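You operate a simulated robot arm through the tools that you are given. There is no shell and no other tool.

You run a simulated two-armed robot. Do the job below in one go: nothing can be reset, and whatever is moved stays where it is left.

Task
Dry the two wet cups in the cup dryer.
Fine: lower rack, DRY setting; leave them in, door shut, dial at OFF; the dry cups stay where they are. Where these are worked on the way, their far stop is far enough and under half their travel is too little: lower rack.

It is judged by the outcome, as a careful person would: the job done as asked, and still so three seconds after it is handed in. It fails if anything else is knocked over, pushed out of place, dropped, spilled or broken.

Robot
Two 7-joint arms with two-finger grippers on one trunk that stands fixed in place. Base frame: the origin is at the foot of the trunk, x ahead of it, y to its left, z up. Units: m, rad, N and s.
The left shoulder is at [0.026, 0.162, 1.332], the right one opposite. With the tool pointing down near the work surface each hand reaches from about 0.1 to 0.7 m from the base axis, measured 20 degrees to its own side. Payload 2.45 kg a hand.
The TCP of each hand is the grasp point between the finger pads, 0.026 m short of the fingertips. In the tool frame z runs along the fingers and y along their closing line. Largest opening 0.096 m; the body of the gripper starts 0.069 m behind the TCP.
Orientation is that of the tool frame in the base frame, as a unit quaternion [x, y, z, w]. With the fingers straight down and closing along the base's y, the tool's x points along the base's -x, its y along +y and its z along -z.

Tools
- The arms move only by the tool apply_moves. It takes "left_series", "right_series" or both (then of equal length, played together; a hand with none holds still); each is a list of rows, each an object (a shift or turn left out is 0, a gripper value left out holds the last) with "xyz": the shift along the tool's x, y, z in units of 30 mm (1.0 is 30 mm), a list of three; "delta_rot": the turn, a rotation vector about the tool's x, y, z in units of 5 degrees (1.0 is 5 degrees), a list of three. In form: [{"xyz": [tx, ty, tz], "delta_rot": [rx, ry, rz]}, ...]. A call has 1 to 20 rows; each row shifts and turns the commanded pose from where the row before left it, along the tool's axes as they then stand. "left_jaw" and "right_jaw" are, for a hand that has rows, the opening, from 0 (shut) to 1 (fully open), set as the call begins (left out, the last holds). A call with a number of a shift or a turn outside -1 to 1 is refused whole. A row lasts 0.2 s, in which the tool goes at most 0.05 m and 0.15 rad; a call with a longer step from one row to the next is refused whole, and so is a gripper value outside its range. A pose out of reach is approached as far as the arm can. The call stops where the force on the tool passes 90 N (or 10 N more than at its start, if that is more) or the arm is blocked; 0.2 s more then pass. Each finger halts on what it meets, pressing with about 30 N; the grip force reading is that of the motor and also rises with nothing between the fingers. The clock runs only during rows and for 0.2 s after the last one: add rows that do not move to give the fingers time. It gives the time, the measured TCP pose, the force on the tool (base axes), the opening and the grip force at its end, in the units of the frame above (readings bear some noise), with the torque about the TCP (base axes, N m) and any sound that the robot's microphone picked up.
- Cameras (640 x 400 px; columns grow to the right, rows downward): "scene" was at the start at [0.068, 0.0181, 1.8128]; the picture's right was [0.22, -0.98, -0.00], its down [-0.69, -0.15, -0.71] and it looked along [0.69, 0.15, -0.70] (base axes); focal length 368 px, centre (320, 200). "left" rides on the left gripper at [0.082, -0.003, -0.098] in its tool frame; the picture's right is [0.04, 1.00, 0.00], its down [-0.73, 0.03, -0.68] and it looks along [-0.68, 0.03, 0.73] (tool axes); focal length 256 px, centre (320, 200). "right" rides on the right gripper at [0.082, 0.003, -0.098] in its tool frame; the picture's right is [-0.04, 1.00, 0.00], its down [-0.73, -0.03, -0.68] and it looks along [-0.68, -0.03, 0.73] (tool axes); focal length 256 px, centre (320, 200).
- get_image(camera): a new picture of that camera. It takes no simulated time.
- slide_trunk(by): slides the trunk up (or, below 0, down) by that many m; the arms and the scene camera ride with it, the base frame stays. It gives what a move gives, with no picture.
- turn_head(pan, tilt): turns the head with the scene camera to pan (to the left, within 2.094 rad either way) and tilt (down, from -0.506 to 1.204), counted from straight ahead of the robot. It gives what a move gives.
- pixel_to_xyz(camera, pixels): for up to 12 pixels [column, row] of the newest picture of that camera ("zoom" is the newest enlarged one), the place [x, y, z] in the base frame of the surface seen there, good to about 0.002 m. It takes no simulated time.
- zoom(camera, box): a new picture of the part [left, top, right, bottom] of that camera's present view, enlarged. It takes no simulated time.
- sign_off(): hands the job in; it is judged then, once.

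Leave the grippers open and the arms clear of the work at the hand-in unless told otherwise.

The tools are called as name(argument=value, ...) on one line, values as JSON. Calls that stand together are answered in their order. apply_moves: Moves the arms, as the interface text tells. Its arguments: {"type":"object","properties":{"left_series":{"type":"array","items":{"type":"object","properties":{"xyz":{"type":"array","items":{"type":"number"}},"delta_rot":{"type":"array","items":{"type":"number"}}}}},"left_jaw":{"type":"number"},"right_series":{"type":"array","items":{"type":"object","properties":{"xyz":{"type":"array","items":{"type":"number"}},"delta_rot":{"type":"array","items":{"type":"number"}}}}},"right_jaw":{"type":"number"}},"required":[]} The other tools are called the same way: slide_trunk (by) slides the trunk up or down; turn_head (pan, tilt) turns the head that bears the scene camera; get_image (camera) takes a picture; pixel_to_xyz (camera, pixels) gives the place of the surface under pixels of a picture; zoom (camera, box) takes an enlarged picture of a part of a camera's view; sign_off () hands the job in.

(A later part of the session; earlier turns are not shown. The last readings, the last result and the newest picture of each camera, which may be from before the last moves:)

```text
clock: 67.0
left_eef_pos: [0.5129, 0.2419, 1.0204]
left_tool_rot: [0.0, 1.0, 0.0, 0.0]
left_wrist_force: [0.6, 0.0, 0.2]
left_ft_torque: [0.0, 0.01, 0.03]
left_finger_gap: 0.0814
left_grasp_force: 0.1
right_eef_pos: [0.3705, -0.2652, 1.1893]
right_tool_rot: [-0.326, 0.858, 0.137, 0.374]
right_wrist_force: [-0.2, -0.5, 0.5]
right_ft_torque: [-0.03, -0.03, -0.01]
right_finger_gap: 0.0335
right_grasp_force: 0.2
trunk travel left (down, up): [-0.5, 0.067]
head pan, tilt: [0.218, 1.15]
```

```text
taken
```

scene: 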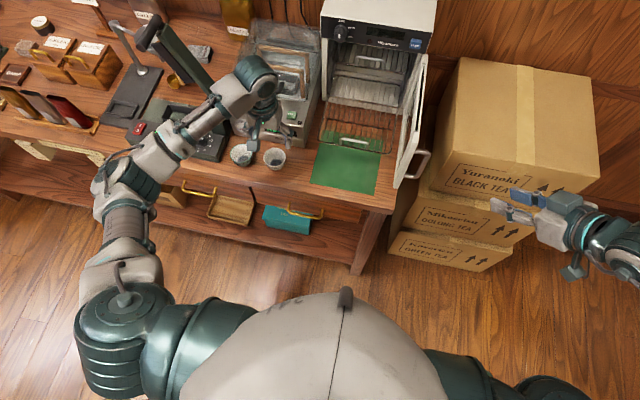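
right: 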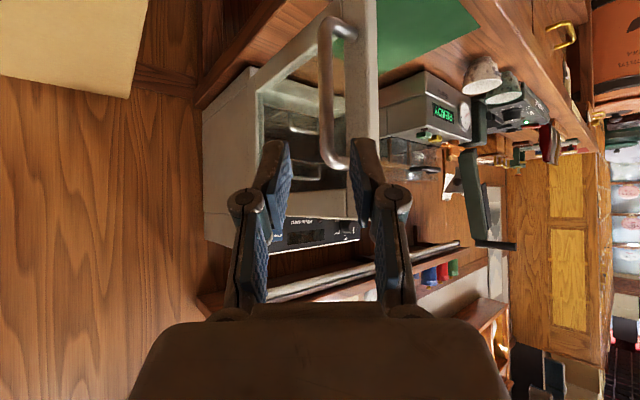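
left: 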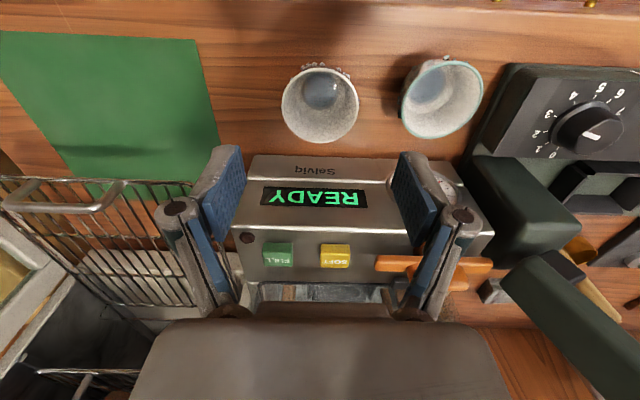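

The hand is above the white cup. The left forearm passes near the heat sealer's raised arm, so before descending I'll check that clearance.

zoom(camera="scene", box=[80, 10, 300, 190])

pixel_to_xyz(camera="zoom", pixels=[[180, 60], [215, 60], [300, 190], [330, 230], [350, 300], [390, 320], [280, 350], [480, 270], [510, 190], [130, 430], [250, 370], [410, 260]])

```text
2.22 times, centred on (190, 100) of scene
```

zoom: 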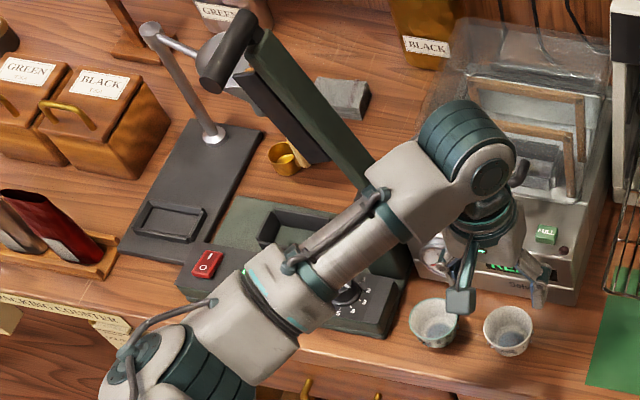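

```text
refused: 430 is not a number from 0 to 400
```

pixel_to_xyz(camera="zoom", pixels=[[215, 70], [240, 60], [300, 110], [350, 170], [410, 160], [395, 195], [340, 240], [290, 270], [240, 310], [400, 260], [470, 150], [360, 185]])

```text
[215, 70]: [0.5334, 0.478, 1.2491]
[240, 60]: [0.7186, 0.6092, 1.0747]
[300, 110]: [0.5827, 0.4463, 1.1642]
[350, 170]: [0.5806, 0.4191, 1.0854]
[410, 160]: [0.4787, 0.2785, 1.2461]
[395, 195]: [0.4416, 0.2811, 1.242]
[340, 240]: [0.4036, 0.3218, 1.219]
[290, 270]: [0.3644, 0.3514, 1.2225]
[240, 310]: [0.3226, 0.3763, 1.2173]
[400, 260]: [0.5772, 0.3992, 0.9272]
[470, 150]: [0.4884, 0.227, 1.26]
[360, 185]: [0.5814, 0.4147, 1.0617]
```

The forearm is more than 15 cm from the sealer's arm, so it is clear. I'll lower straight down to z≈0.918 around the white cup.

apply_moves(left_series=[{"xyz": [0, 0, 0.85]}, {"xyz": [0, 0, 0.85]}, {"xyz": [0, 0, 0.85]}, {"xyz": [0, 0, 0.85]}, {}])

get_image(camera="left")

zoom(camera="scene", box=[210, 90, 330, 190])

```text
clock: 68.2
left_eef_pos: [0.5122, 0.2447, 0.9188]
left_tool_rot: [0.0, 1.0, -0.001, 0.001]
left_wrist_force: [-0.1, 0.4, -0.5]
left_ft_torque: [-0.02, 0.01, 0.02]
left_finger_gap: 0.0815
left_grasp_force: 0.0
right_eef_pos: [0.37, -0.2651, 1.19]
right_tool_rot: [-0.325, 0.857, 0.137, 0.375]
right_wrist_force: [-0.4, -0.2, 0.0]
right_ft_torque: [-0.02, -0.03, -0.05]
right_finger_gap: 0.0336
right_grasp_force: 0.0
trunk travel left (down, up): [-0.5, 0.067]
head pan, tilt: [0.218, 1.15]
```

```text
taken
```

left: 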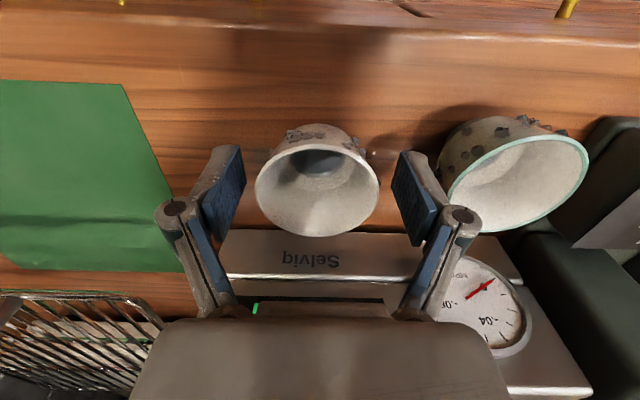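

```text
4.00 times, centred on (270, 140) of scene
```

zoom: 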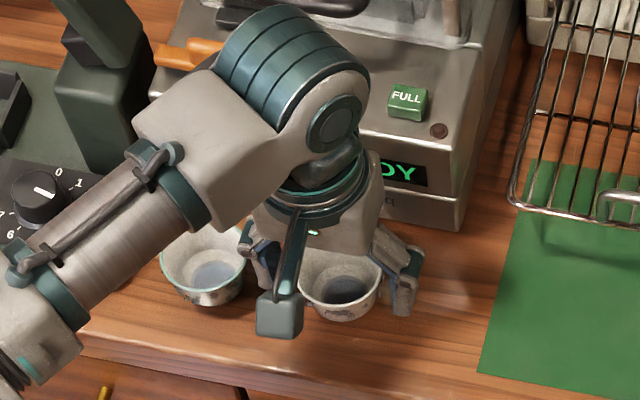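

The white cup is between the fingers. I'll close on it.

apply_moves(left_jaw=0.3, left_series=[{}, {}, {}])

get_image(camera="left")

```text
clock: 69.0
left_eef_pos: [0.5117, 0.2434, 0.9196]
left_tool_rot: [-0.001, 1.0, 0.0, 0.0]
left_wrist_force: [1.9, -0.5, 7.2]
left_ft_torque: [-0.12, -0.09, 0.03]
left_finger_gap: 0.0572
left_grasp_force: 29.5
right_eef_pos: [0.3716, -0.2657, 1.1898]
right_tool_rot: [-0.325, 0.858, 0.137, 0.374]
right_wrist_force: [-0.4, -0.4, 0.4]
right_ft_torque: [0.04, -0.03, 0.0]
right_finger_gap: 0.0335
right_grasp_force: 0.0
trunk travel left (down, up): [-0.5, 0.067]
head pan, tilt: [0.218, 1.15]
```

```text
taken
```

left: 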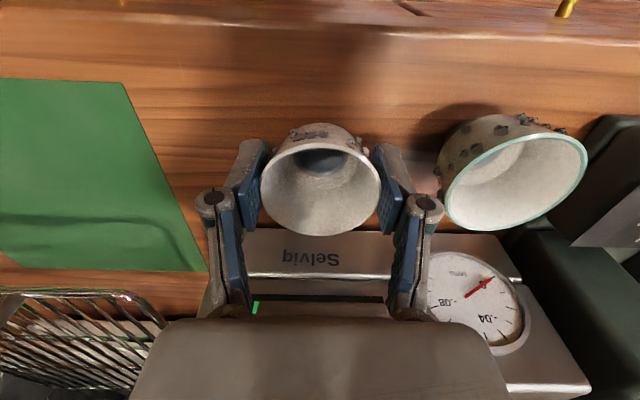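

Gripped at 57 mm opening. I'll lift 30 mm gently and look whether the cup hangs level.

apply_moves(left_series=[{"xyz": [0, 0, -0.3]}, {"xyz": [0, 0, -0.4]}, {"xyz": [0, 0, -0.4]}, {}])

get_image(camera="left")

zoom(camera="scene", box=[210, 90, 330, 190])

```text
clock: 70.0
left_eef_pos: [0.5133, 0.2418, 0.9519]
left_tool_rot: [-0.001, 1.0, 0.0, 0.0]
left_wrist_force: [0.2, -0.7, 0.1]
left_ft_torque: [0.01, 0.05, 0.01]
left_finger_gap: 0.0574
left_grasp_force: 30.0
right_eef_pos: [0.371, -0.2662, 1.1896]
right_tool_rot: [-0.325, 0.859, 0.136, 0.372]
right_wrist_force: [-0.5, 0.2, -0.2]
right_ft_torque: [0.0, -0.02, 0.0]
right_finger_gap: 0.0333
right_grasp_force: 0.0
trunk travel left (down, up): [-0.5, 0.067]
head pan, tilt: [0.218, 1.15]
```

```text
taken
```

left: 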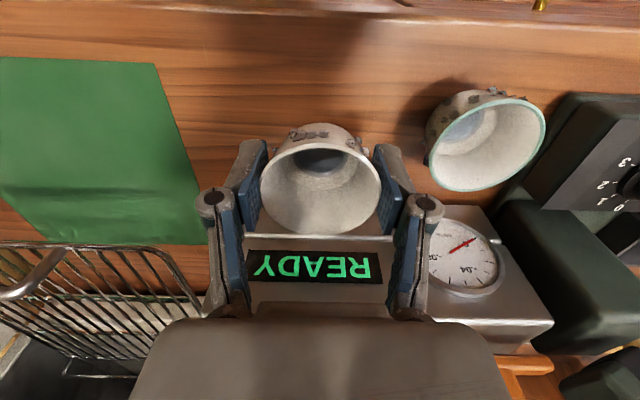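

```text
4.00 times, centred on (270, 140) of scene
```

zoom: 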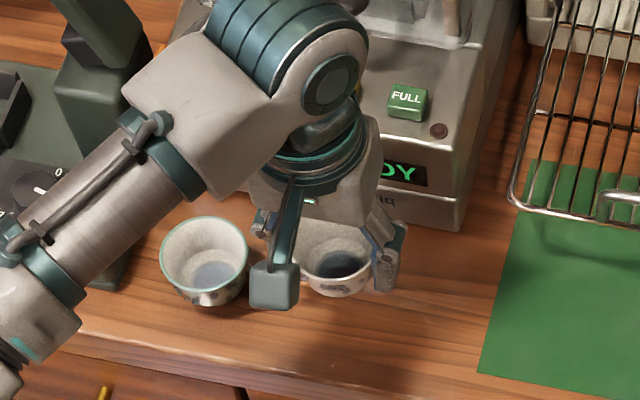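

The cup is held level. Its base is 37.6 mm below the TCP. I'll lift to z≈1.06, carry it right to y≈0 and then forward over the rack to x≈0.63.

apply_moves(left_series=[{"xyz": [0, 0, -0.9]}, {"xyz": [0, 0, -0.9]}, {"xyz": [0, 0, -0.9]}, {"xyz": [0, 0, -0.9]}, {"xyz": [0, -0.5, 0]}, {"xyz": [0, -1, 0]}, {"xyz": [0, -1, 0]}, {"xyz": [0, -1, 0]}, {"xyz": [0, -1, 0]}, {"xyz": [0, -1, 0]}, {"xyz": [0, -1, 0]}, {"xyz": [0, -1, 0]}, {"xyz": [0, -0.56, 0]}, {}])

get_image(camera="left")

get_image(camera="scene")

```text
clock: 73.0
left_eef_pos: [0.513, 0.0019, 1.0605]
left_tool_rot: [-0.001, 1.0, 0.0, 0.0]
left_wrist_force: [0.2, -1.0, -0.3]
left_ft_torque: [0.03, 0.04, -0.02]
left_finger_gap: 0.0571
left_grasp_force: 30.0
right_eef_pos: [0.3723, -0.2659, 1.1906]
right_tool_rot: [-0.325, 0.858, 0.136, 0.373]
right_wrist_force: [1.4, 0.2, 0.3]
right_ft_torque: [0.01, 0.0, -0.01]
right_finger_gap: 0.0337
right_grasp_force: 0.0
trunk travel left (down, up): [-0.5, 0.067]
head pan, tilt: [0.218, 1.15]
```

```text
taken
```

left: 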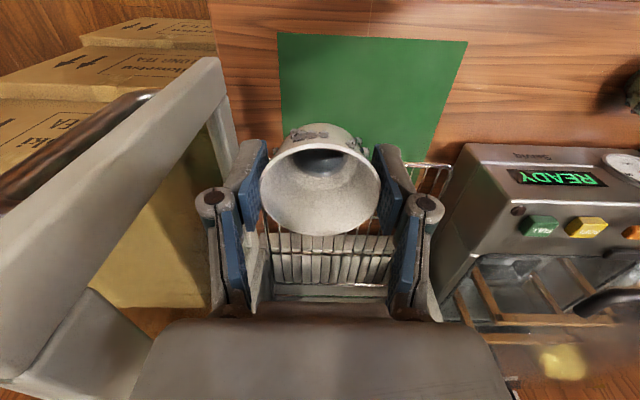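

```text
taken
```

scene: 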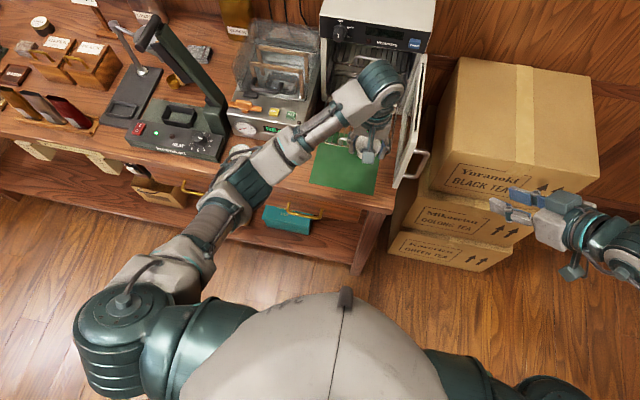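

Carrying level at (0.513,0.002,1.06). Door is clear on the right. Now forward over the rack to x≈0.63.

apply_moves(left_series=[{"xyz": [-0.78, 0, 0]}, {"xyz": [-0.78, 0, 0]}, {"xyz": [-0.78, 0, 0]}, {"xyz": [-0.78, 0, 0]}, {"xyz": [-0.78, 0, 0]}, {}])

get_image(camera="left")

zoom(camera="scene", box=[300, 0, 440, 200])

```text
clock: 74.5
left_eef_pos: [0.6309, -0.0002, 1.0591]
left_tool_rot: [0.0, 1.0, 0.0, 0.0]
left_wrist_force: [0.2, 0.3, 0.3]
left_ft_torque: [-0.02, -0.01, -0.03]
left_finger_gap: 0.0567
left_grasp_force: 29.9
right_eef_pos: [0.3714, -0.2667, 1.1899]
right_tool_rot: [-0.325, 0.858, 0.136, 0.374]
right_wrist_force: [-0.1, 0.1, 0.2]
right_ft_torque: [0.0, -0.01, -0.01]
right_finger_gap: 0.0337
right_grasp_force: 0.0
trunk travel left (down, up): [-0.5, 0.067]
head pan, tilt: [0.218, 1.15]
```

```text
taken
```

left: 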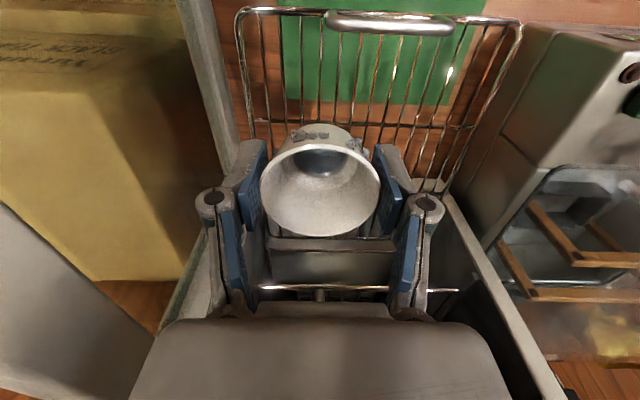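

```text
2.00 times, centred on (370, 100) of scene
```

zoom: 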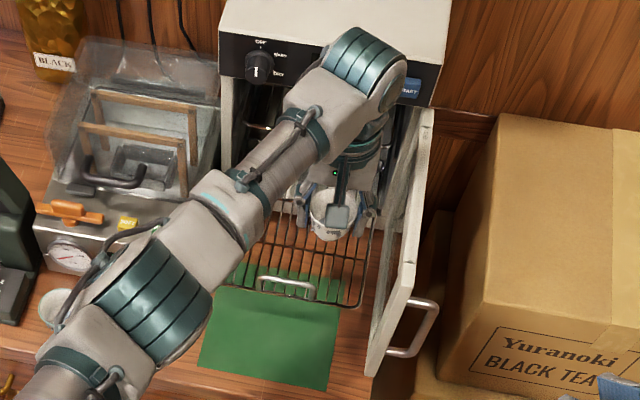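

The cup hovers over the rack's right half. Before lowering I'll check wrist clearance to the dryer's panel and the elbow's clearance to the other cup.

pixel_to_xyz(camera="zoom", pixels=[[390, 80], [360, 45], [400, 75], [150, 300], [90, 350], [200, 240], [240, 180], [360, 320], [400, 150], [420, 200], [340, 60], [410, 88]])

```text
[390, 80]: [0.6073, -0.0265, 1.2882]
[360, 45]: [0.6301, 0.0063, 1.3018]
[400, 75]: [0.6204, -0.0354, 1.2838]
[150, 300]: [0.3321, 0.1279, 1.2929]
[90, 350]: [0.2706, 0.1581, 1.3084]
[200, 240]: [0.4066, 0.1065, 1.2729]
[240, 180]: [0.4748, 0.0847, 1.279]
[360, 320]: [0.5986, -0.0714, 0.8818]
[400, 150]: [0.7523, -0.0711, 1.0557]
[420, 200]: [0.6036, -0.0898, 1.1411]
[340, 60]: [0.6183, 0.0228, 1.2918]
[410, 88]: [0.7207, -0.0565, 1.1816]
```

Clear on all sides (wrist front at x≈0.68 against the panel at 0.73; forearm at z≈1.28). I'll lower to z≈0.996.

apply_moves(left_series=[{"xyz": [0, 0, 0.5]}, {"xyz": [0, 0, 0.55]}, {"xyz": [0, 0, 0.55]}, {"xyz": [0, 0, 0.5]}, {}])

get_image(camera="left")

zoom(camera="scene", box=[310, 50, 430, 190])

```text
clock: 75.7
left_eef_pos: [0.6331, -0.0017, 0.9963]
left_tool_rot: [0.0, 1.0, 0.0, 0.001]
left_wrist_force: [0.1, 0.2, 0.4]
left_ft_torque: [0.01, 0.0, 0.03]
left_finger_gap: 0.057
left_grasp_force: 29.6
right_eef_pos: [0.371, -0.2666, 1.1899]
right_tool_rot: [-0.325, 0.858, 0.136, 0.374]
right_wrist_force: [1.1, 0.9, -0.5]
right_ft_torque: [0.0, 0.01, -0.01]
right_finger_gap: 0.0339
right_grasp_force: 0.0
trunk travel left (down, up): [-0.5, 0.067]
head pan, tilt: [0.218, 1.15]
```

```text
taken
```

left: 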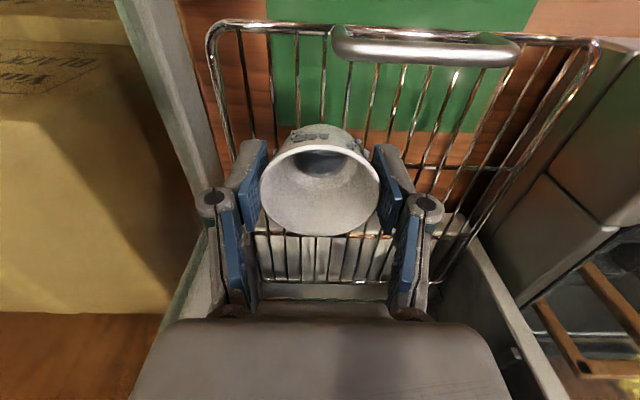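

```text
2.86 times, centred on (370, 120) of scene
```

zoom: 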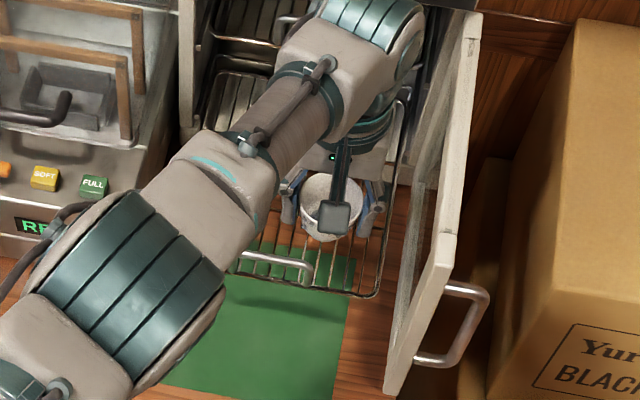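

Close above the wires. I'll go down in 2 mm steps and watch the vertical force for touch-down.

apply_moves(left_series=[{"xyz": [0, 0, 0.07]}, {"xyz": [0, 0, 0.07]}, {"xyz": [0, 0, 0.07]}, {}])

```text
clock: 76.7
left_eef_pos: [0.632, -0.0002, 0.9895]
left_tool_rot: [-0.001, 1.0, 0.0, 0.001]
left_wrist_force: [0.4, -0.3, 1.2]
left_ft_torque: [-0.02, -0.01, -0.02]
left_finger_gap: 0.0572
left_grasp_force: 30.0
right_eef_pos: [0.3718, -0.2659, 1.1905]
right_tool_rot: [-0.325, 0.858, 0.137, 0.374]
right_wrist_force: [-0.1, -0.6, -0.1]
right_ft_torque: [0.0, -0.03, 0.0]
right_finger_gap: 0.0336
right_grasp_force: 0.1
trunk travel left (down, up): [-0.5, 0.067]
head pan, tilt: [0.218, 1.15]
```

Only a trace of force at z=0.9895. Two more 1.5 mm steps.

apply_moves(left_series=[{"xyz": [0, 0, 0.05]}, {"xyz": [0, 0, 0.05]}, {}])

```text
clock: 77.5
left_eef_pos: [0.6317, 0.0, 0.9901]
left_tool_rot: [0.0, 1.0, 0.001, 0.002]
left_wrist_force: [4.0, 1.0, 10.2]
left_ft_torque: [-0.11, -0.15, 0.05]
left_finger_gap: 0.0567
left_grasp_force: 30.6
right_eef_pos: [0.3717, -0.2659, 1.1896]
right_tool_rot: [-0.326, 0.858, 0.137, 0.374]
right_wrist_force: [-0.4, 0.1, 0.4]
right_ft_torque: [-0.02, 0.03, -0.01]
right_finger_gap: 0.0339
right_grasp_force: 0.0
trunk travel left (down, up): [-0.5, 0.067]
head pan, tilt: [0.218, 1.15]
```

Touch-down: 10 N upward. I'll open the fingers to 0.75 and check the cup stands.

apply_moves(left_jaw=0.75, left_series=[{}, {}])

get_image(camera="left")

```text
clock: 78.0
left_eef_pos: [0.6312, 0.0012, 0.9877]
left_tool_rot: [-0.001, 1.0, 0.0, 0.0]
left_wrist_force: [-0.1, -0.3, 0.9]
left_ft_torque: [0.0, 0.01, 0.0]
left_finger_gap: 0.0722
left_grasp_force: 0.1
right_eef_pos: [0.3713, -0.2651, 1.1892]
right_tool_rot: [-0.326, 0.858, 0.137, 0.374]
right_wrist_force: [-0.4, 0.1, 0.5]
right_ft_torque: [-0.03, 0.02, 0.01]
right_finger_gap: 0.0338
right_grasp_force: 0.0
trunk travel left (down, up): [-0.5, 0.067]
head pan, tilt: [0.218, 1.15]
```

```text
taken
```

left: 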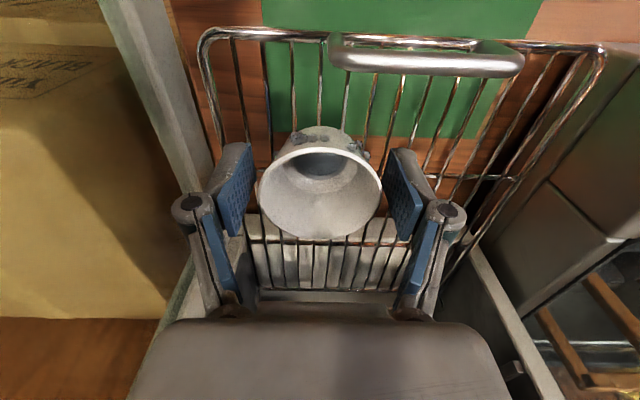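

The white cup stands on the rack. I'll raise straight up, go back out and over to the green-rimmed cup at (0.505,0.334).

apply_moves(left_series=[{"xyz": [0, 0, -0.4]}, {"xyz": [0, 0, -0.7]}, {"xyz": [0, 0, -0.7]}, {"xyz": [0, 0, -0.7]}, {"xyz": [0.84, 0, 0]}, {"xyz": [0.84, 0, 0]}, {"xyz": [0.84, 0, 0]}, {"xyz": [0.84, 0, 0]}, {"xyz": [0.84, 0, 0]}, {}])

get_image(camera="scene")

```text
clock: 80.2
left_eef_pos: [0.6229, -0.0417, 1.0497]
left_tool_rot: [0.0, 1.0, 0.0, -0.001]
left_wrist_force: [0.5, 1.0, -0.2]
left_ft_torque: [0.03, 0.0, -0.01]
left_finger_gap: 0.0722
left_grasp_force: 0.1
left hand out of reach, approached as far as the arm can: row 3, 5, 6, 7, 8, 9
right_eef_pos: [0.3712, -0.2656, 1.1889]
right_tool_rot: [-0.325, 0.858, 0.137, 0.373]
right_wrist_force: [-1.2, 0.5, 0.0]
right_ft_torque: [0.0, -0.01, 0.01]
right_finger_gap: 0.0337
right_grasp_force: 0.0
trunk travel left (down, up): [-0.5, 0.067]
head pan, tilt: [0.218, 1.15]
```

```text
taken
```

scene: 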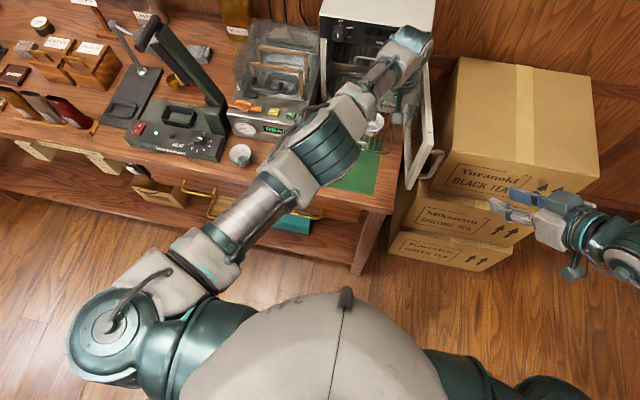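

The arm ran into a joint limit while rising and the hand drifted to (0.623,−0.042,1.050), close to the door; readings show no contact force. I'll look closely before moving.

get_image(camera="left")

zoom(camera="scene", box=[300, 10, 450, 210])

get_image(camera="right")

```text
taken
```

left: 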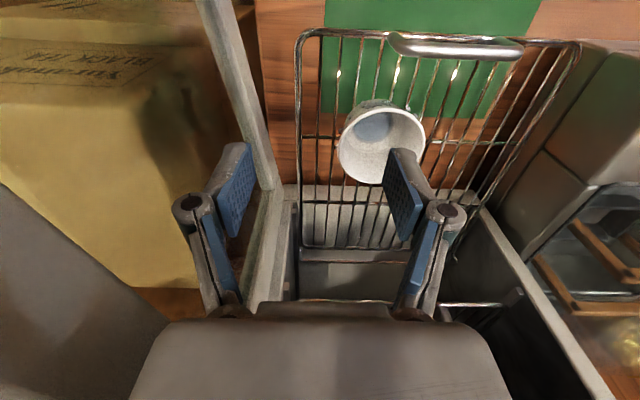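

```text
2.00 times, centred on (375, 110) of scene
```

zoom: 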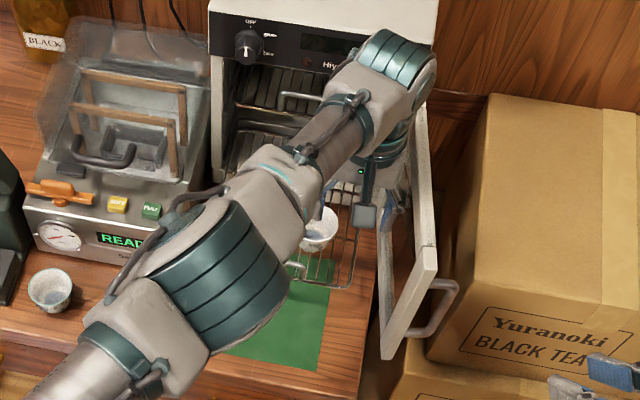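

```text
taken
```

right: 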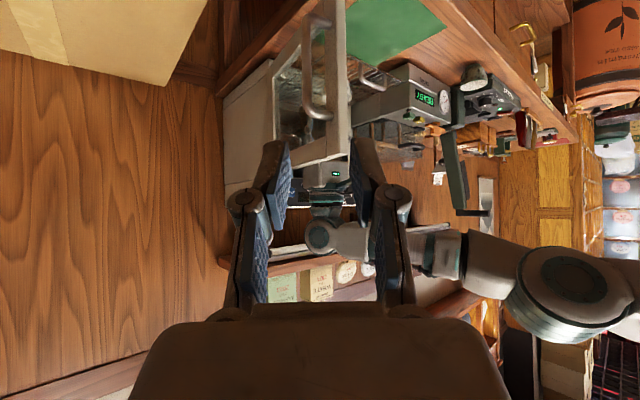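

The cup still stands properly on the rack, the hand's right finger is close to the door. I'll move the hand left (+y) a little and see how it responds.

apply_moves(left_series=[{"xyz": [0, 0.5, 0]}, {"xyz": [0, 0.5, 0]}, {}])

get_image(camera="scene")

```text
clock: 81.0
left_eef_pos: [0.63, -0.0228, 1.0508]
left_tool_rot: [-0.001, 1.0, 0.0, -0.001]
left_wrist_force: [0.6, 0.4, 0.9]
left_ft_torque: [0.01, 0.0, 0.02]
left_finger_gap: 0.072
left_grasp_force: 0.0
left hand out of reach, approached as far as the arm can: row 1, 2
right_eef_pos: [0.3717, -0.2663, 1.1895]
right_tool_rot: [-0.325, 0.858, 0.136, 0.374]
right_wrist_force: [-0.5, 0.0, -0.3]
right_ft_torque: [-0.01, -0.01, -0.06]
right_finger_gap: 0.0336
right_grasp_force: 0.0
trunk travel left (down, up): [-0.5, 0.067]
head pan, tilt: [0.218, 1.15]
```

```text
taken
```

scene: 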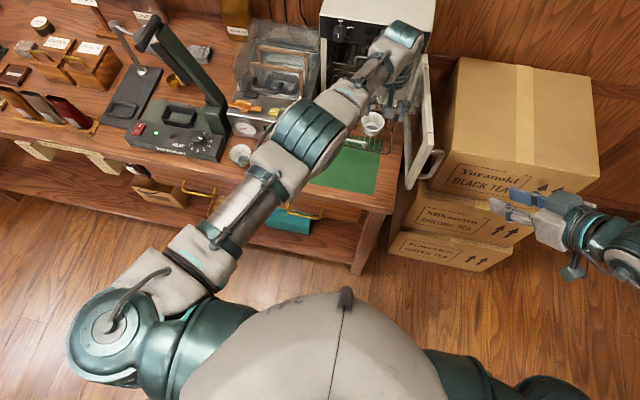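

It responds but sits on the edge of a joint limit. I'll yaw the hand 30° (the direction that freed the arm earlier) and see if it regains motion.

apply_moves(left_series=[{"delta_rot": [0, 0, 1]}, {"delta_rot": [0, 0, 1]}, {"delta_rot": [0, 0, 1]}, {"delta_rot": [0, 0, 1]}, {"delta_rot": [0, 0, 1]}, {"delta_rot": [0, 0, 1]}, {}])

get_image(camera="scene")

```text
clock: 82.7
left_eef_pos: [0.6316, -0.0223, 1.0515]
left_tool_rot: [0.259, 0.966, 0.0, -0.001]
left_wrist_force: [0.1, -0.1, 0.5]
left_ft_torque: [0.02, -0.01, 0.02]
left_finger_gap: 0.072
left_grasp_force: 0.1
right_eef_pos: [0.3716, -0.2659, 1.1906]
right_tool_rot: [-0.326, 0.858, 0.137, 0.373]
right_wrist_force: [-1.1, -0.6, -0.2]
right_ft_torque: [0.01, 0.01, -0.04]
right_finger_gap: 0.0335
right_grasp_force: 0.1
trunk travel left (down, up): [-0.5, 0.067]
head pan, tilt: [0.218, 1.15]
```

```text
taken
```

scene: 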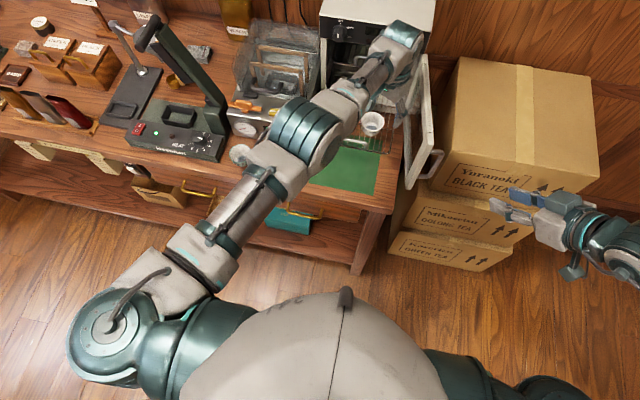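

No reach warning now. I'll retreat back and left in small steps.

apply_moves(left_series=[{"xyz": [0.683, 0.183, 0]}, {"xyz": [0.683, 0.183, 0]}, {"xyz": [0.683, 0.183, 0]}, {"xyz": [0.683, 0.183, 0]}, {}])

get_image(camera="scene")

```text
clock: 83.8
left_eef_pos: [0.6365, -0.0055, 1.0483]
left_tool_rot: [0.258, 0.966, 0.001, 0.0]
left_wrist_force: [0.7, 0.2, -0.1]
left_ft_torque: [0.0, -0.02, -0.02]
left_finger_gap: 0.0719
left_grasp_force: 0.0
left hand out of reach, approached as far as the arm can: row 1, 2, 3, 4
right_eef_pos: [0.3706, -0.2655, 1.1896]
right_tool_rot: [-0.326, 0.857, 0.137, 0.374]
right_wrist_force: [-0.4, 0.3, -0.8]
right_ft_torque: [0.05, 0.01, -0.03]
right_finger_gap: 0.0337
right_grasp_force: 0.1
trunk travel left (down, up): [-0.5, 0.067]
head pan, tilt: [0.218, 1.15]
```

```text
taken
```

scene: 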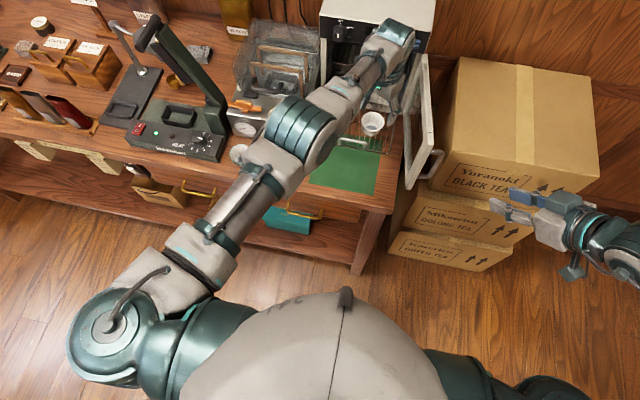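

The hand slides left but won't come back. I'll measure where the elbow and forearm are to understand the posture.

pixel_to_xyz(camera="scene", pixels=[[115, 310], [150, 285], [200, 250], [235, 215], [265, 175], [300, 125], [325, 110], [345, 90], [372, 70], [395, 45], [410, 30], [320, 150]])

zoom(camera="scene", box=[60, 10, 440, 390])

```text
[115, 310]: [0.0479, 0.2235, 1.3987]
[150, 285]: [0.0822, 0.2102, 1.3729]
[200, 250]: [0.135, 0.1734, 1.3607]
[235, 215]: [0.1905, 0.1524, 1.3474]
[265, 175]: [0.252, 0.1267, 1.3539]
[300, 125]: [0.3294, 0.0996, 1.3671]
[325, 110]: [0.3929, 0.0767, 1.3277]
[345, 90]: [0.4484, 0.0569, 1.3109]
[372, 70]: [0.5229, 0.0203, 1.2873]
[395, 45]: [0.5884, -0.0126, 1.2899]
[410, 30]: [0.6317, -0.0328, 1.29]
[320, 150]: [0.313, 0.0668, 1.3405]
```

```text
1.05 times, centred on (250, 200) of scene (not enlarged: the box is as wide or as high as the picture)
```

zoom: 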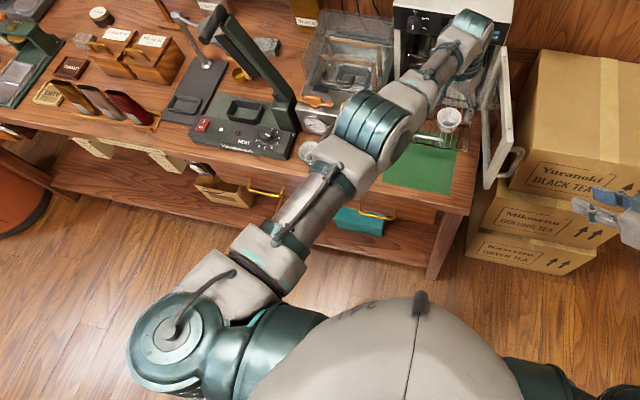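

The arm is almost perfectly straight (elbow locked at full stretch), which is why it can't pull back directly. Flexing the elbow needs a down/back motion, so I'll first raise the trunk 60 mm to gain height above the cup.

slide_trunk(by=0.06)

get_image(camera="left")

```text
clock: 84.8
left_eef_pos: [0.6357, -0.0072, 1.1057]
left_tool_rot: [0.258, 0.966, -0.001, -0.001]
left_wrist_force: [0.5, -0.1, -0.3]
left_ft_torque: [-0.01, -0.01, 0.01]
left_finger_gap: 0.072
left_grasp_force: 0.1
right_eef_pos: [0.3728, -0.2662, 1.2496]
right_tool_rot: [-0.325, 0.858, 0.137, 0.374]
right_wrist_force: [-0.6, -0.4, 0.3]
right_ft_torque: [0.04, -0.03, -0.01]
right_finger_gap: 0.0335
right_grasp_force: 0.0
trunk travel left (down, up): [-0.56, 0.007]
head pan, tilt: [0.218, 1.15]
```

```text
taken
```

left: 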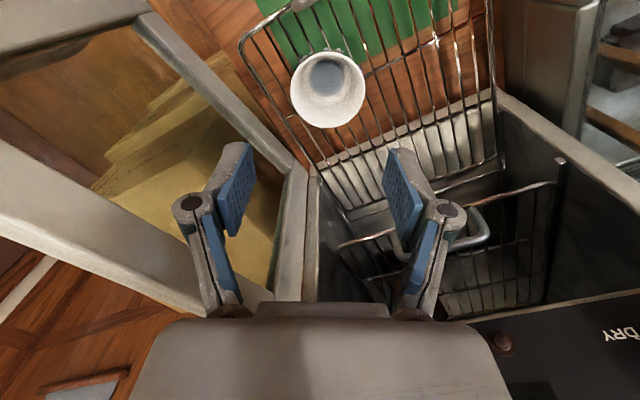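

Hand is now at z=1.106. I'll try moving back, slightly right and down together so the elbow flexes.

apply_moves(left_series=[{"xyz": [0.28, -0.316, 0.6]}, {"xyz": [0.28, -0.316, 0.6]}, {"xyz": [0.28, -0.2, 0.5]}, {}])

get_image(camera="scene")

```text
clock: 85.8
left_eef_pos: [0.6197, -0.0224, 1.0511]
left_tool_rot: [0.258, 0.966, 0.0, 0.0]
left_wrist_force: [0.3, 0.9, -0.3]
left_ft_torque: [0.01, -0.02, 0.0]
left_finger_gap: 0.0722
left_grasp_force: 0.0
left hand out of reach, approached as far as the arm can: row 1, 2, 3
right_eef_pos: [0.3716, -0.2664, 1.2508]
right_tool_rot: [-0.326, 0.858, 0.137, 0.374]
right_wrist_force: [0.2, -0.3, 0.8]
right_ft_torque: [0.02, 0.0, -0.05]
right_finger_gap: 0.0336
right_grasp_force: 0.0
trunk travel left (down, up): [-0.56, 0.007]
head pan, tilt: [0.218, 1.15]
```

```text
taken
```

scene: 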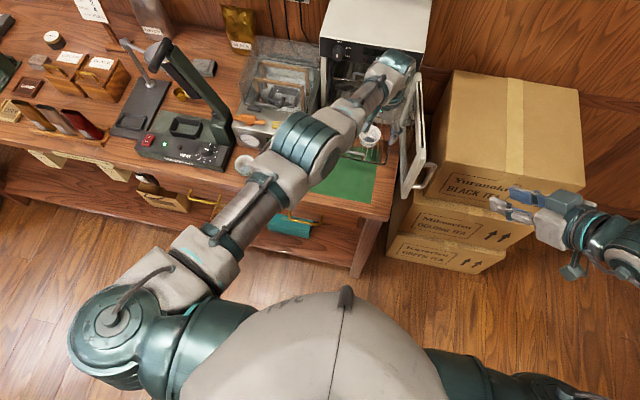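

Still riding along the full-stretch sphere. I'll try the opposite sense: up and to the left, with a little back.

apply_moves(left_series=[{"xyz": [0.4, 0.1, -0.8]}, {"xyz": [0.4, 0.1, -0.8]}, {"xyz": [0.4, 0.1, -0.8]}, {"xyz": [0.4, 0.1, -0.8]}, {}])

get_image(camera="scene")

```text
clock: 87.0
left_eef_pos: [0.6389, -0.0098, 1.1399]
left_tool_rot: [0.258, 0.966, 0.0, -0.001]
left_wrist_force: [-0.4, -0.6, 0.2]
left_ft_torque: [-0.02, 0.0, 0.03]
left_finger_gap: 0.0721
left_grasp_force: 0.0
left hand out of reach, approached as far as the arm can: row 1, 2, 3, 4
right_eef_pos: [0.3721, -0.2671, 1.2496]
right_tool_rot: [-0.325, 0.858, 0.137, 0.374]
right_wrist_force: [-0.5, -0.6, 0.3]
right_ft_torque: [0.01, -0.01, -0.02]
right_finger_gap: 0.0334
right_grasp_force: 0.1
trunk travel left (down, up): [-0.56, 0.007]
head pan, tilt: [0.218, 1.15]
```

```text
taken
```

scene: 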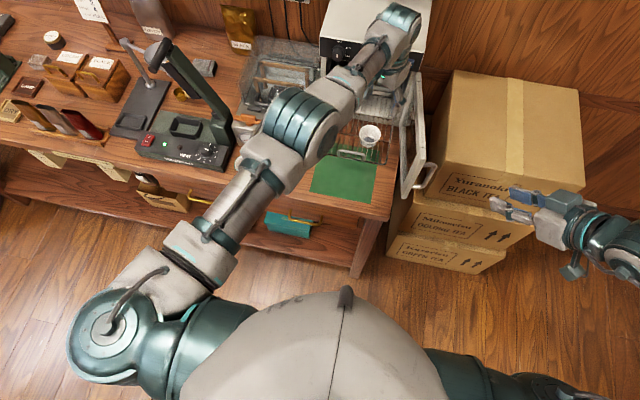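

I think the elbow has gone just past its straight point to the wrong side. To bring it back over, I'll push outward while moving down-right (keeping above the cup), and only then draw back.

apply_moves(left_series=[{"xyz": [-0.085, -0.067, 0.567]}, {"xyz": [-0.085, -0.067, 0.567]}, {"xyz": [-0.085, -0.067, 0.567]}, {"xyz": [-0.085, -0.067, 0.567]}, {"xyz": [-0.085, -0.067, 0.567]}, {"xyz": [0.433, -0.25, 0]}, {"xyz": [0.433, -0.25, 0]}, {"xyz": [0.433, -0.25, 0]}, {}])

get_image(camera="scene")

```text
clock: 89.0
left_eef_pos: [0.5765, -0.0177, 1.0594]
left_tool_rot: [0.258, 0.966, 0.001, -0.001]
left_wrist_force: [-0.8, 0.7, -0.6]
left_ft_torque: [0.0, -0.03, 0.03]
left_finger_gap: 0.072
left_grasp_force: 0.1
left hand out of reach, approached as far as the arm can: row 2, 3, 4, 5
right_eef_pos: [0.3719, -0.2657, 1.2504]
right_tool_rot: [-0.325, 0.858, 0.137, 0.374]
right_wrist_force: [0.3, -0.4, 0.4]
right_ft_torque: [0.02, 0.01, 0.01]
right_finger_gap: 0.0335
right_grasp_force: 0.2
trunk travel left (down, up): [-0.56, 0.007]
head pan, tilt: [0.218, 1.15]
```

```text
taken
```

scene: 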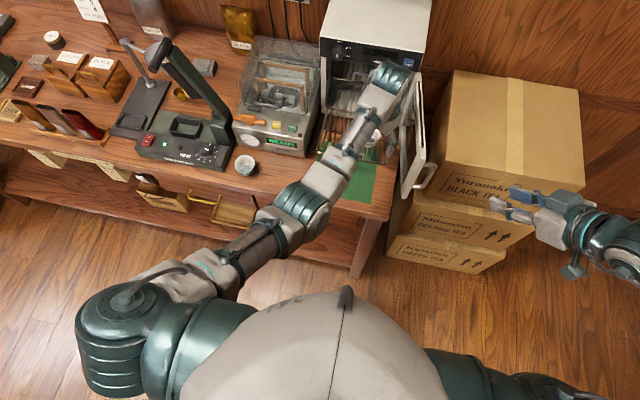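

The elbow is free again: the hand drew back to (0.5765,−0.018,1.059) within reach. I'll check the elbow height now and the cup on the rack.

pixel_to_xyz(camera="scene", pixels=[[200, 270], [250, 245], [290, 205], [320, 185], [355, 135], [385, 85], [300, 225]])

get_image(camera="left")

```text
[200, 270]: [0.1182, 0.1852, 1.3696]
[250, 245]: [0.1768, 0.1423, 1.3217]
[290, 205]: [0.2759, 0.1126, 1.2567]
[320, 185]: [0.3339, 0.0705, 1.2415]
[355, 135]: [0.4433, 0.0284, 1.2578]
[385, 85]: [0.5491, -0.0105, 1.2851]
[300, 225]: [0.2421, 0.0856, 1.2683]
```

```text
taken
```

left: 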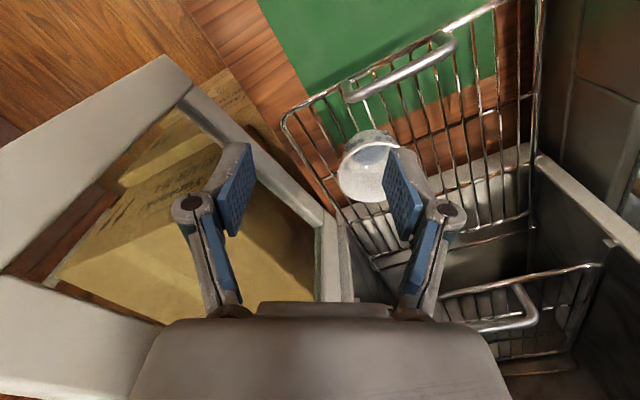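

The cup on the rack is untouched. The elbow is now below the line, so I'll repeat the manoeuvre that worked: tilt the hand forward 30°, then carry it back, left and up to about (0.476,0.15,1.21).

apply_moves(left_series=[{"delta_rot": [0, -1, 0]}, {"delta_rot": [0, -1, 0]}, {"delta_rot": [0, -1, 0]}, {"delta_rot": [0, -1, 0]}, {"delta_rot": [0, -1, 0]}, {"delta_rot": [0, -1, 0]}, {"xyz": [0.272, 0.36, -0.8]}, {"xyz": [0.272, 0.36, -0.8]}, {"xyz": [0.272, 0.36, -0.8]}, {"xyz": [0.272, 0.36, -0.8]}, {"xyz": [0.272, 0.36, -0.8]}, {"xyz": [0.272, 0.36, -0.8]}, {"xyz": [0.272, 0.36, -0.8]}, {"xyz": [0.272, 0.36, -0.8]}, {"xyz": [0.272, 0.36, -0.8]}, {}])

get_image(camera="scene")

```text
clock: 92.5
left_eef_pos: [0.4757, 0.1542, 1.2094]
left_tool_rot: [0.249, 0.933, -0.068, 0.25]
left_wrist_force: [-0.3, 0.3, 0.0]
left_ft_torque: [0.0, 0.01, -0.03]
left_finger_gap: 0.072
left_grasp_force: 0.1
right_eef_pos: [0.3715, -0.2651, 1.2506]
right_tool_rot: [-0.326, 0.858, 0.137, 0.374]
right_wrist_force: [-0.5, -0.4, 0.8]
right_ft_torque: [-0.01, 0.03, 0.01]
right_finger_gap: 0.0335
right_grasp_force: 0.1
trunk travel left (down, up): [-0.56, 0.007]
head pan, tilt: [0.218, 1.15]
```

```text
taken
```

scene: 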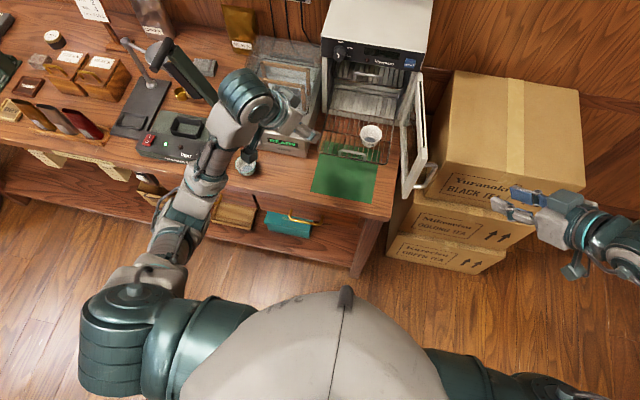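

No warnings. Next I'll tilt to 60°, yaw the hand to point right as before, which swings the elbow out.

apply_moves(left_series=[{"delta_rot": [0, -1, 0]}, {"delta_rot": [0, -1, 0]}, {"delta_rot": [0, -1, 0]}, {"delta_rot": [0, -1, 0]}, {"delta_rot": [0, -1, 0]}, {"delta_rot": [0, -1, 0]}, {"delta_rot": [0.866, 0, 0.5]}, {"delta_rot": [0.866, 0, 0.5]}, {"delta_rot": [0.866, 0, 0.5]}, {"delta_rot": [0.866, 0, 0.5]}, {"delta_rot": [0.866, 0, 0.5]}, {"delta_rot": [0.866, 0, 0.5]}, {"delta_rot": [0.866, 0, 0.5]}, {"delta_rot": [0.866, 0, 0.5]}, {"delta_rot": [0.866, 0, 0.5]}, {"delta_rot": [0.866, 0, 0.5]}, {"delta_rot": [0.866, 0, 0.5]}, {"delta_rot": [0.866, 0, 0.5]}, {}])

get_image(camera="scene")

```text
clock: 96.5
left_eef_pos: [0.4768, 0.1523, 1.2095]
left_tool_rot: [0.613, 0.612, -0.354, 0.353]
left_wrist_force: [-0.3, -0.3, -0.8]
left_ft_torque: [-0.02, 0.02, 0.03]
left_finger_gap: 0.0719
left_grasp_force: 0.1
right_eef_pos: [0.3709, -0.2655, 1.2502]
right_tool_rot: [-0.326, 0.858, 0.136, 0.374]
right_wrist_force: [0.5, -0.4, -0.7]
right_ft_torque: [-0.01, 0.0, 0.03]
right_finger_gap: 0.0334
right_grasp_force: 0.0
trunk travel left (down, up): [-0.56, 0.007]
head pan, tilt: [0.218, 1.15]
```

```text
taken
```

scene: 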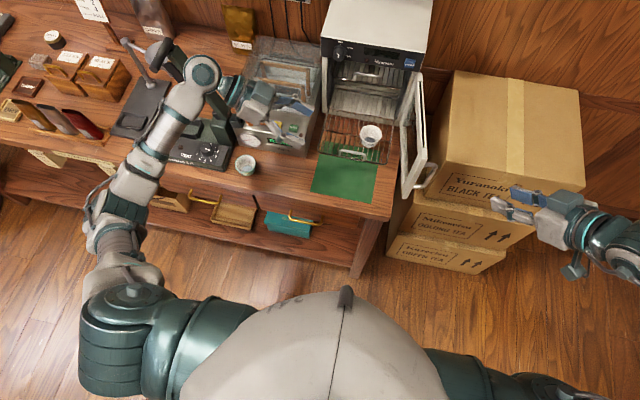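

The elbow is out left again. I'll level the tool straight down and then lower the trunk later so the wrist works nearer shoulder height.

apply_moves(left_series=[{"delta_rot": [0, 1, 0]}, {"delta_rot": [0, 1, 0]}, {"delta_rot": [0, 1, 0]}, {"delta_rot": [0, 1, 0]}, {"delta_rot": [0, 1, 0]}, {"delta_rot": [0, 1, 0]}, {"delta_rot": [0, 1, 0]}, {"delta_rot": [0, 1, 0]}, {"delta_rot": [0, 1, 0]}, {"delta_rot": [0, 1, 0]}, {"delta_rot": [0, 1, 0]}, {"delta_rot": [0, 1, 0]}, {}])

get_image(camera="scene")

```text
clock: 99.2
left_eef_pos: [0.477, 0.1526, 1.2091]
left_tool_rot: [0.707, 0.708, 0.001, 0.0]
left_wrist_force: [0.5, 0.4, 0.0]
left_ft_torque: [0.01, -0.01, 0.0]
left_finger_gap: 0.0715
left_grasp_force: 0.1
right_eef_pos: [0.3703, -0.2661, 1.2505]
right_tool_rot: [-0.326, 0.858, 0.137, 0.373]
right_wrist_force: [0.6, 0.1, 0.1]
right_ft_torque: [-0.05, 0.04, -0.02]
right_finger_gap: 0.0337
right_grasp_force: 0.1
trunk travel left (down, up): [-0.56, 0.007]
head pan, tilt: [0.218, 1.15]
```

```text
taken
```

scene: 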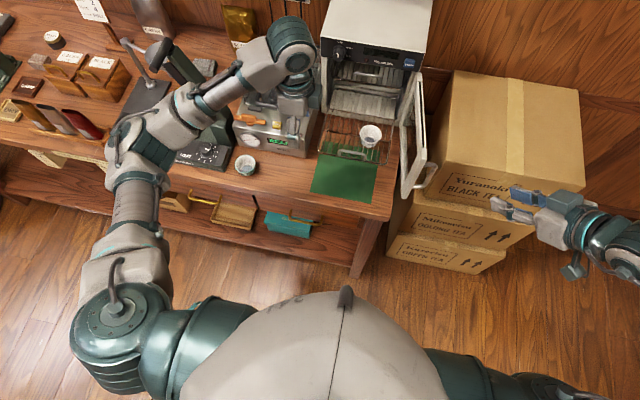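

Tool is down with fingers closing along x. I'll lower the trunk by 0.10 m so the second placing stays well inside the arm's reach.

slide_trunk(by=-0.1)

get_image(camera="scene")

get_image(camera="left")

```text
clock: 100.6
left_eef_pos: [0.4773, 0.1537, 1.1089]
left_tool_rot: [0.707, 0.707, -0.002, 0.001]
left_wrist_force: [-0.2, -0.2, 0.6]
left_ft_torque: [0.0, 0.01, 0.02]
left_finger_gap: 0.0722
left_grasp_force: 0.0
right_eef_pos: [0.3716, -0.2665, 1.1501]
right_tool_rot: [-0.325, 0.858, 0.136, 0.374]
right_wrist_force: [0.9, 1.4, 0.3]
right_ft_torque: [-0.02, -0.02, -0.01]
right_finger_gap: 0.0338
right_grasp_force: 0.0
trunk travel left (down, up): [-0.46, 0.107]
head pan, tilt: [0.218, 1.15]
```

```text
taken
```

scene: 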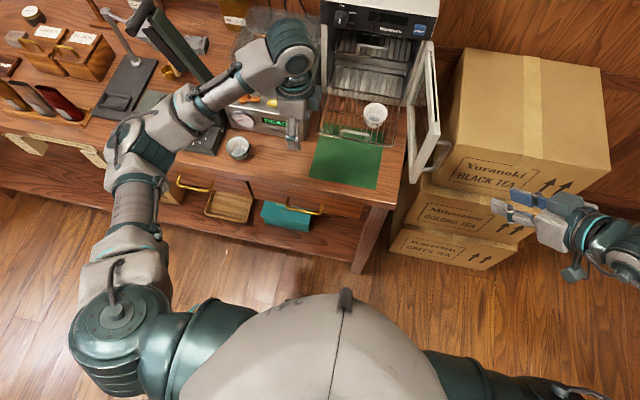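

```text
taken
```

left: 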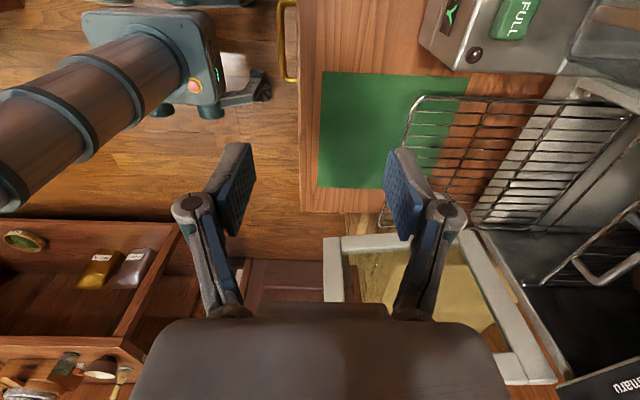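

I'll check the forearm's height near the heat sealer and measure the sealer's near side and the green cup again.

zoom(camera="scene", box=[90, 10, 310, 180])

pixel_to_xyz(camera="scene", pixels=[[210, 100], [195, 115], [165, 130], [140, 145], [225, 150], [240, 75], [155, 20], [205, 70], [238, 135], [228, 148], [250, 148], [238, 157]])

```text
2.35 times, centred on (200, 95) of scene
```

zoom: 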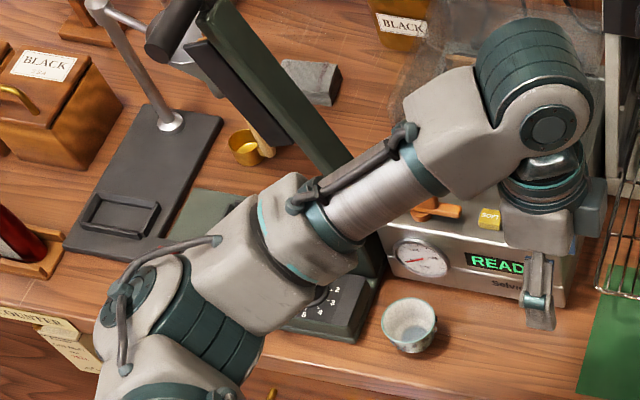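

```text
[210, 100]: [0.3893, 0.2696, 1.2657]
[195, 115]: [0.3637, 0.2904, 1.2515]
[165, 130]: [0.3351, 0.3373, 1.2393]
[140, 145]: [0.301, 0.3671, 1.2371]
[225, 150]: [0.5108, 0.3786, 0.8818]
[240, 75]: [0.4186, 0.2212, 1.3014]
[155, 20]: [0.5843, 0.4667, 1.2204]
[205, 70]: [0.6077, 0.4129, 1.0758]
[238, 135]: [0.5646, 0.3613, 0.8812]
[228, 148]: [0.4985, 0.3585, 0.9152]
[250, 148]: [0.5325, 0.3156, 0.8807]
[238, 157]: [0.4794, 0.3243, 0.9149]
```

Clear: forearm centre is around z 1.2 and the sealer's side begins beyond y≈0.385. I'll yaw the hand 45° and move above the green-rimmed cup at (0.505,0.334).

apply_moves(left_jaw=0.85, left_series=[{"delta_rot": [0, 0, -1]}, {"delta_rot": [0, 0, -1]}, {"delta_rot": [0, 0, -1]}, {"delta_rot": [0, 0, -1]}, {"delta_rot": [0, 0, -1]}, {"delta_rot": [0, 0, -1]}, {"delta_rot": [0, 0, -1]}, {"delta_rot": [0, 0, -1]}, {"delta_rot": [0, 0, -1]}, {"xyz": [0.512, 0.7, 0.43]}, {"xyz": [0.512, 0.7, 0.43]}, {"xyz": [0.512, 0.7, 0.43]}, {"xyz": [0.512, 0.7, 0.43]}, {"xyz": [0.512, 0.7, 0.43]}, {"xyz": [0.512, 0.7, 0.43]}, {"xyz": [0.512, 0.7, 0.43]}, {}])

get_image(camera="left")

get_image(camera="scene")

```text
clock: 104.2
left_eef_pos: [0.5051, 0.3364, 1.0191]
left_tool_rot: [0.382, 0.924, -0.001, 0.0]
left_wrist_force: [-1.1, 0.2, 0.4]
left_ft_torque: [0.02, 0.01, 0.0]
left_finger_gap: 0.0818
left_grasp_force: 0.1
right_eef_pos: [0.3709, -0.2647, 1.1505]
right_tool_rot: [-0.326, 0.858, 0.135, 0.373]
right_wrist_force: [-0.3, -1.1, -0.1]
right_ft_torque: [0.0, -0.03, 0.01]
right_finger_gap: 0.0333
right_grasp_force: 0.0
trunk travel left (down, up): [-0.46, 0.107]
head pan, tilt: [0.218, 1.15]
```

```text
taken
```

left: 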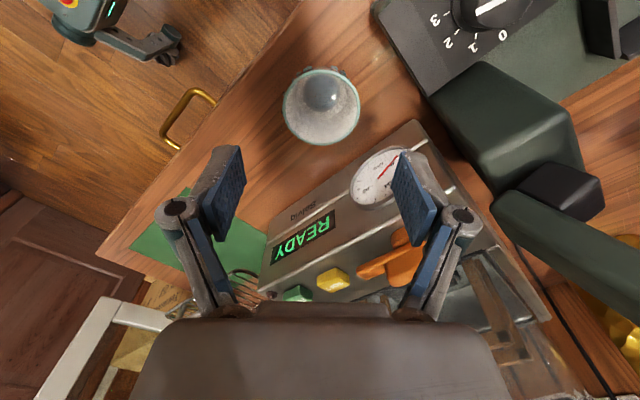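

```text
taken
```

scene: 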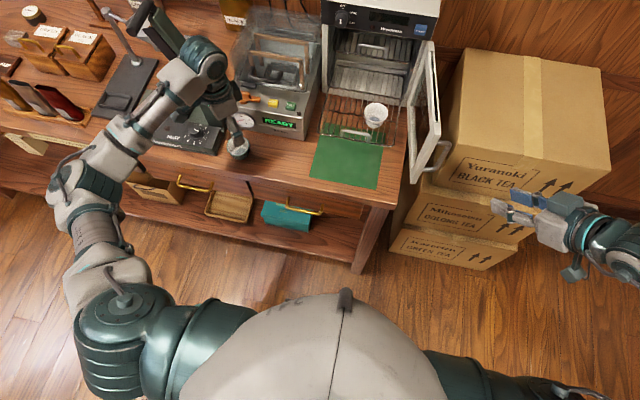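

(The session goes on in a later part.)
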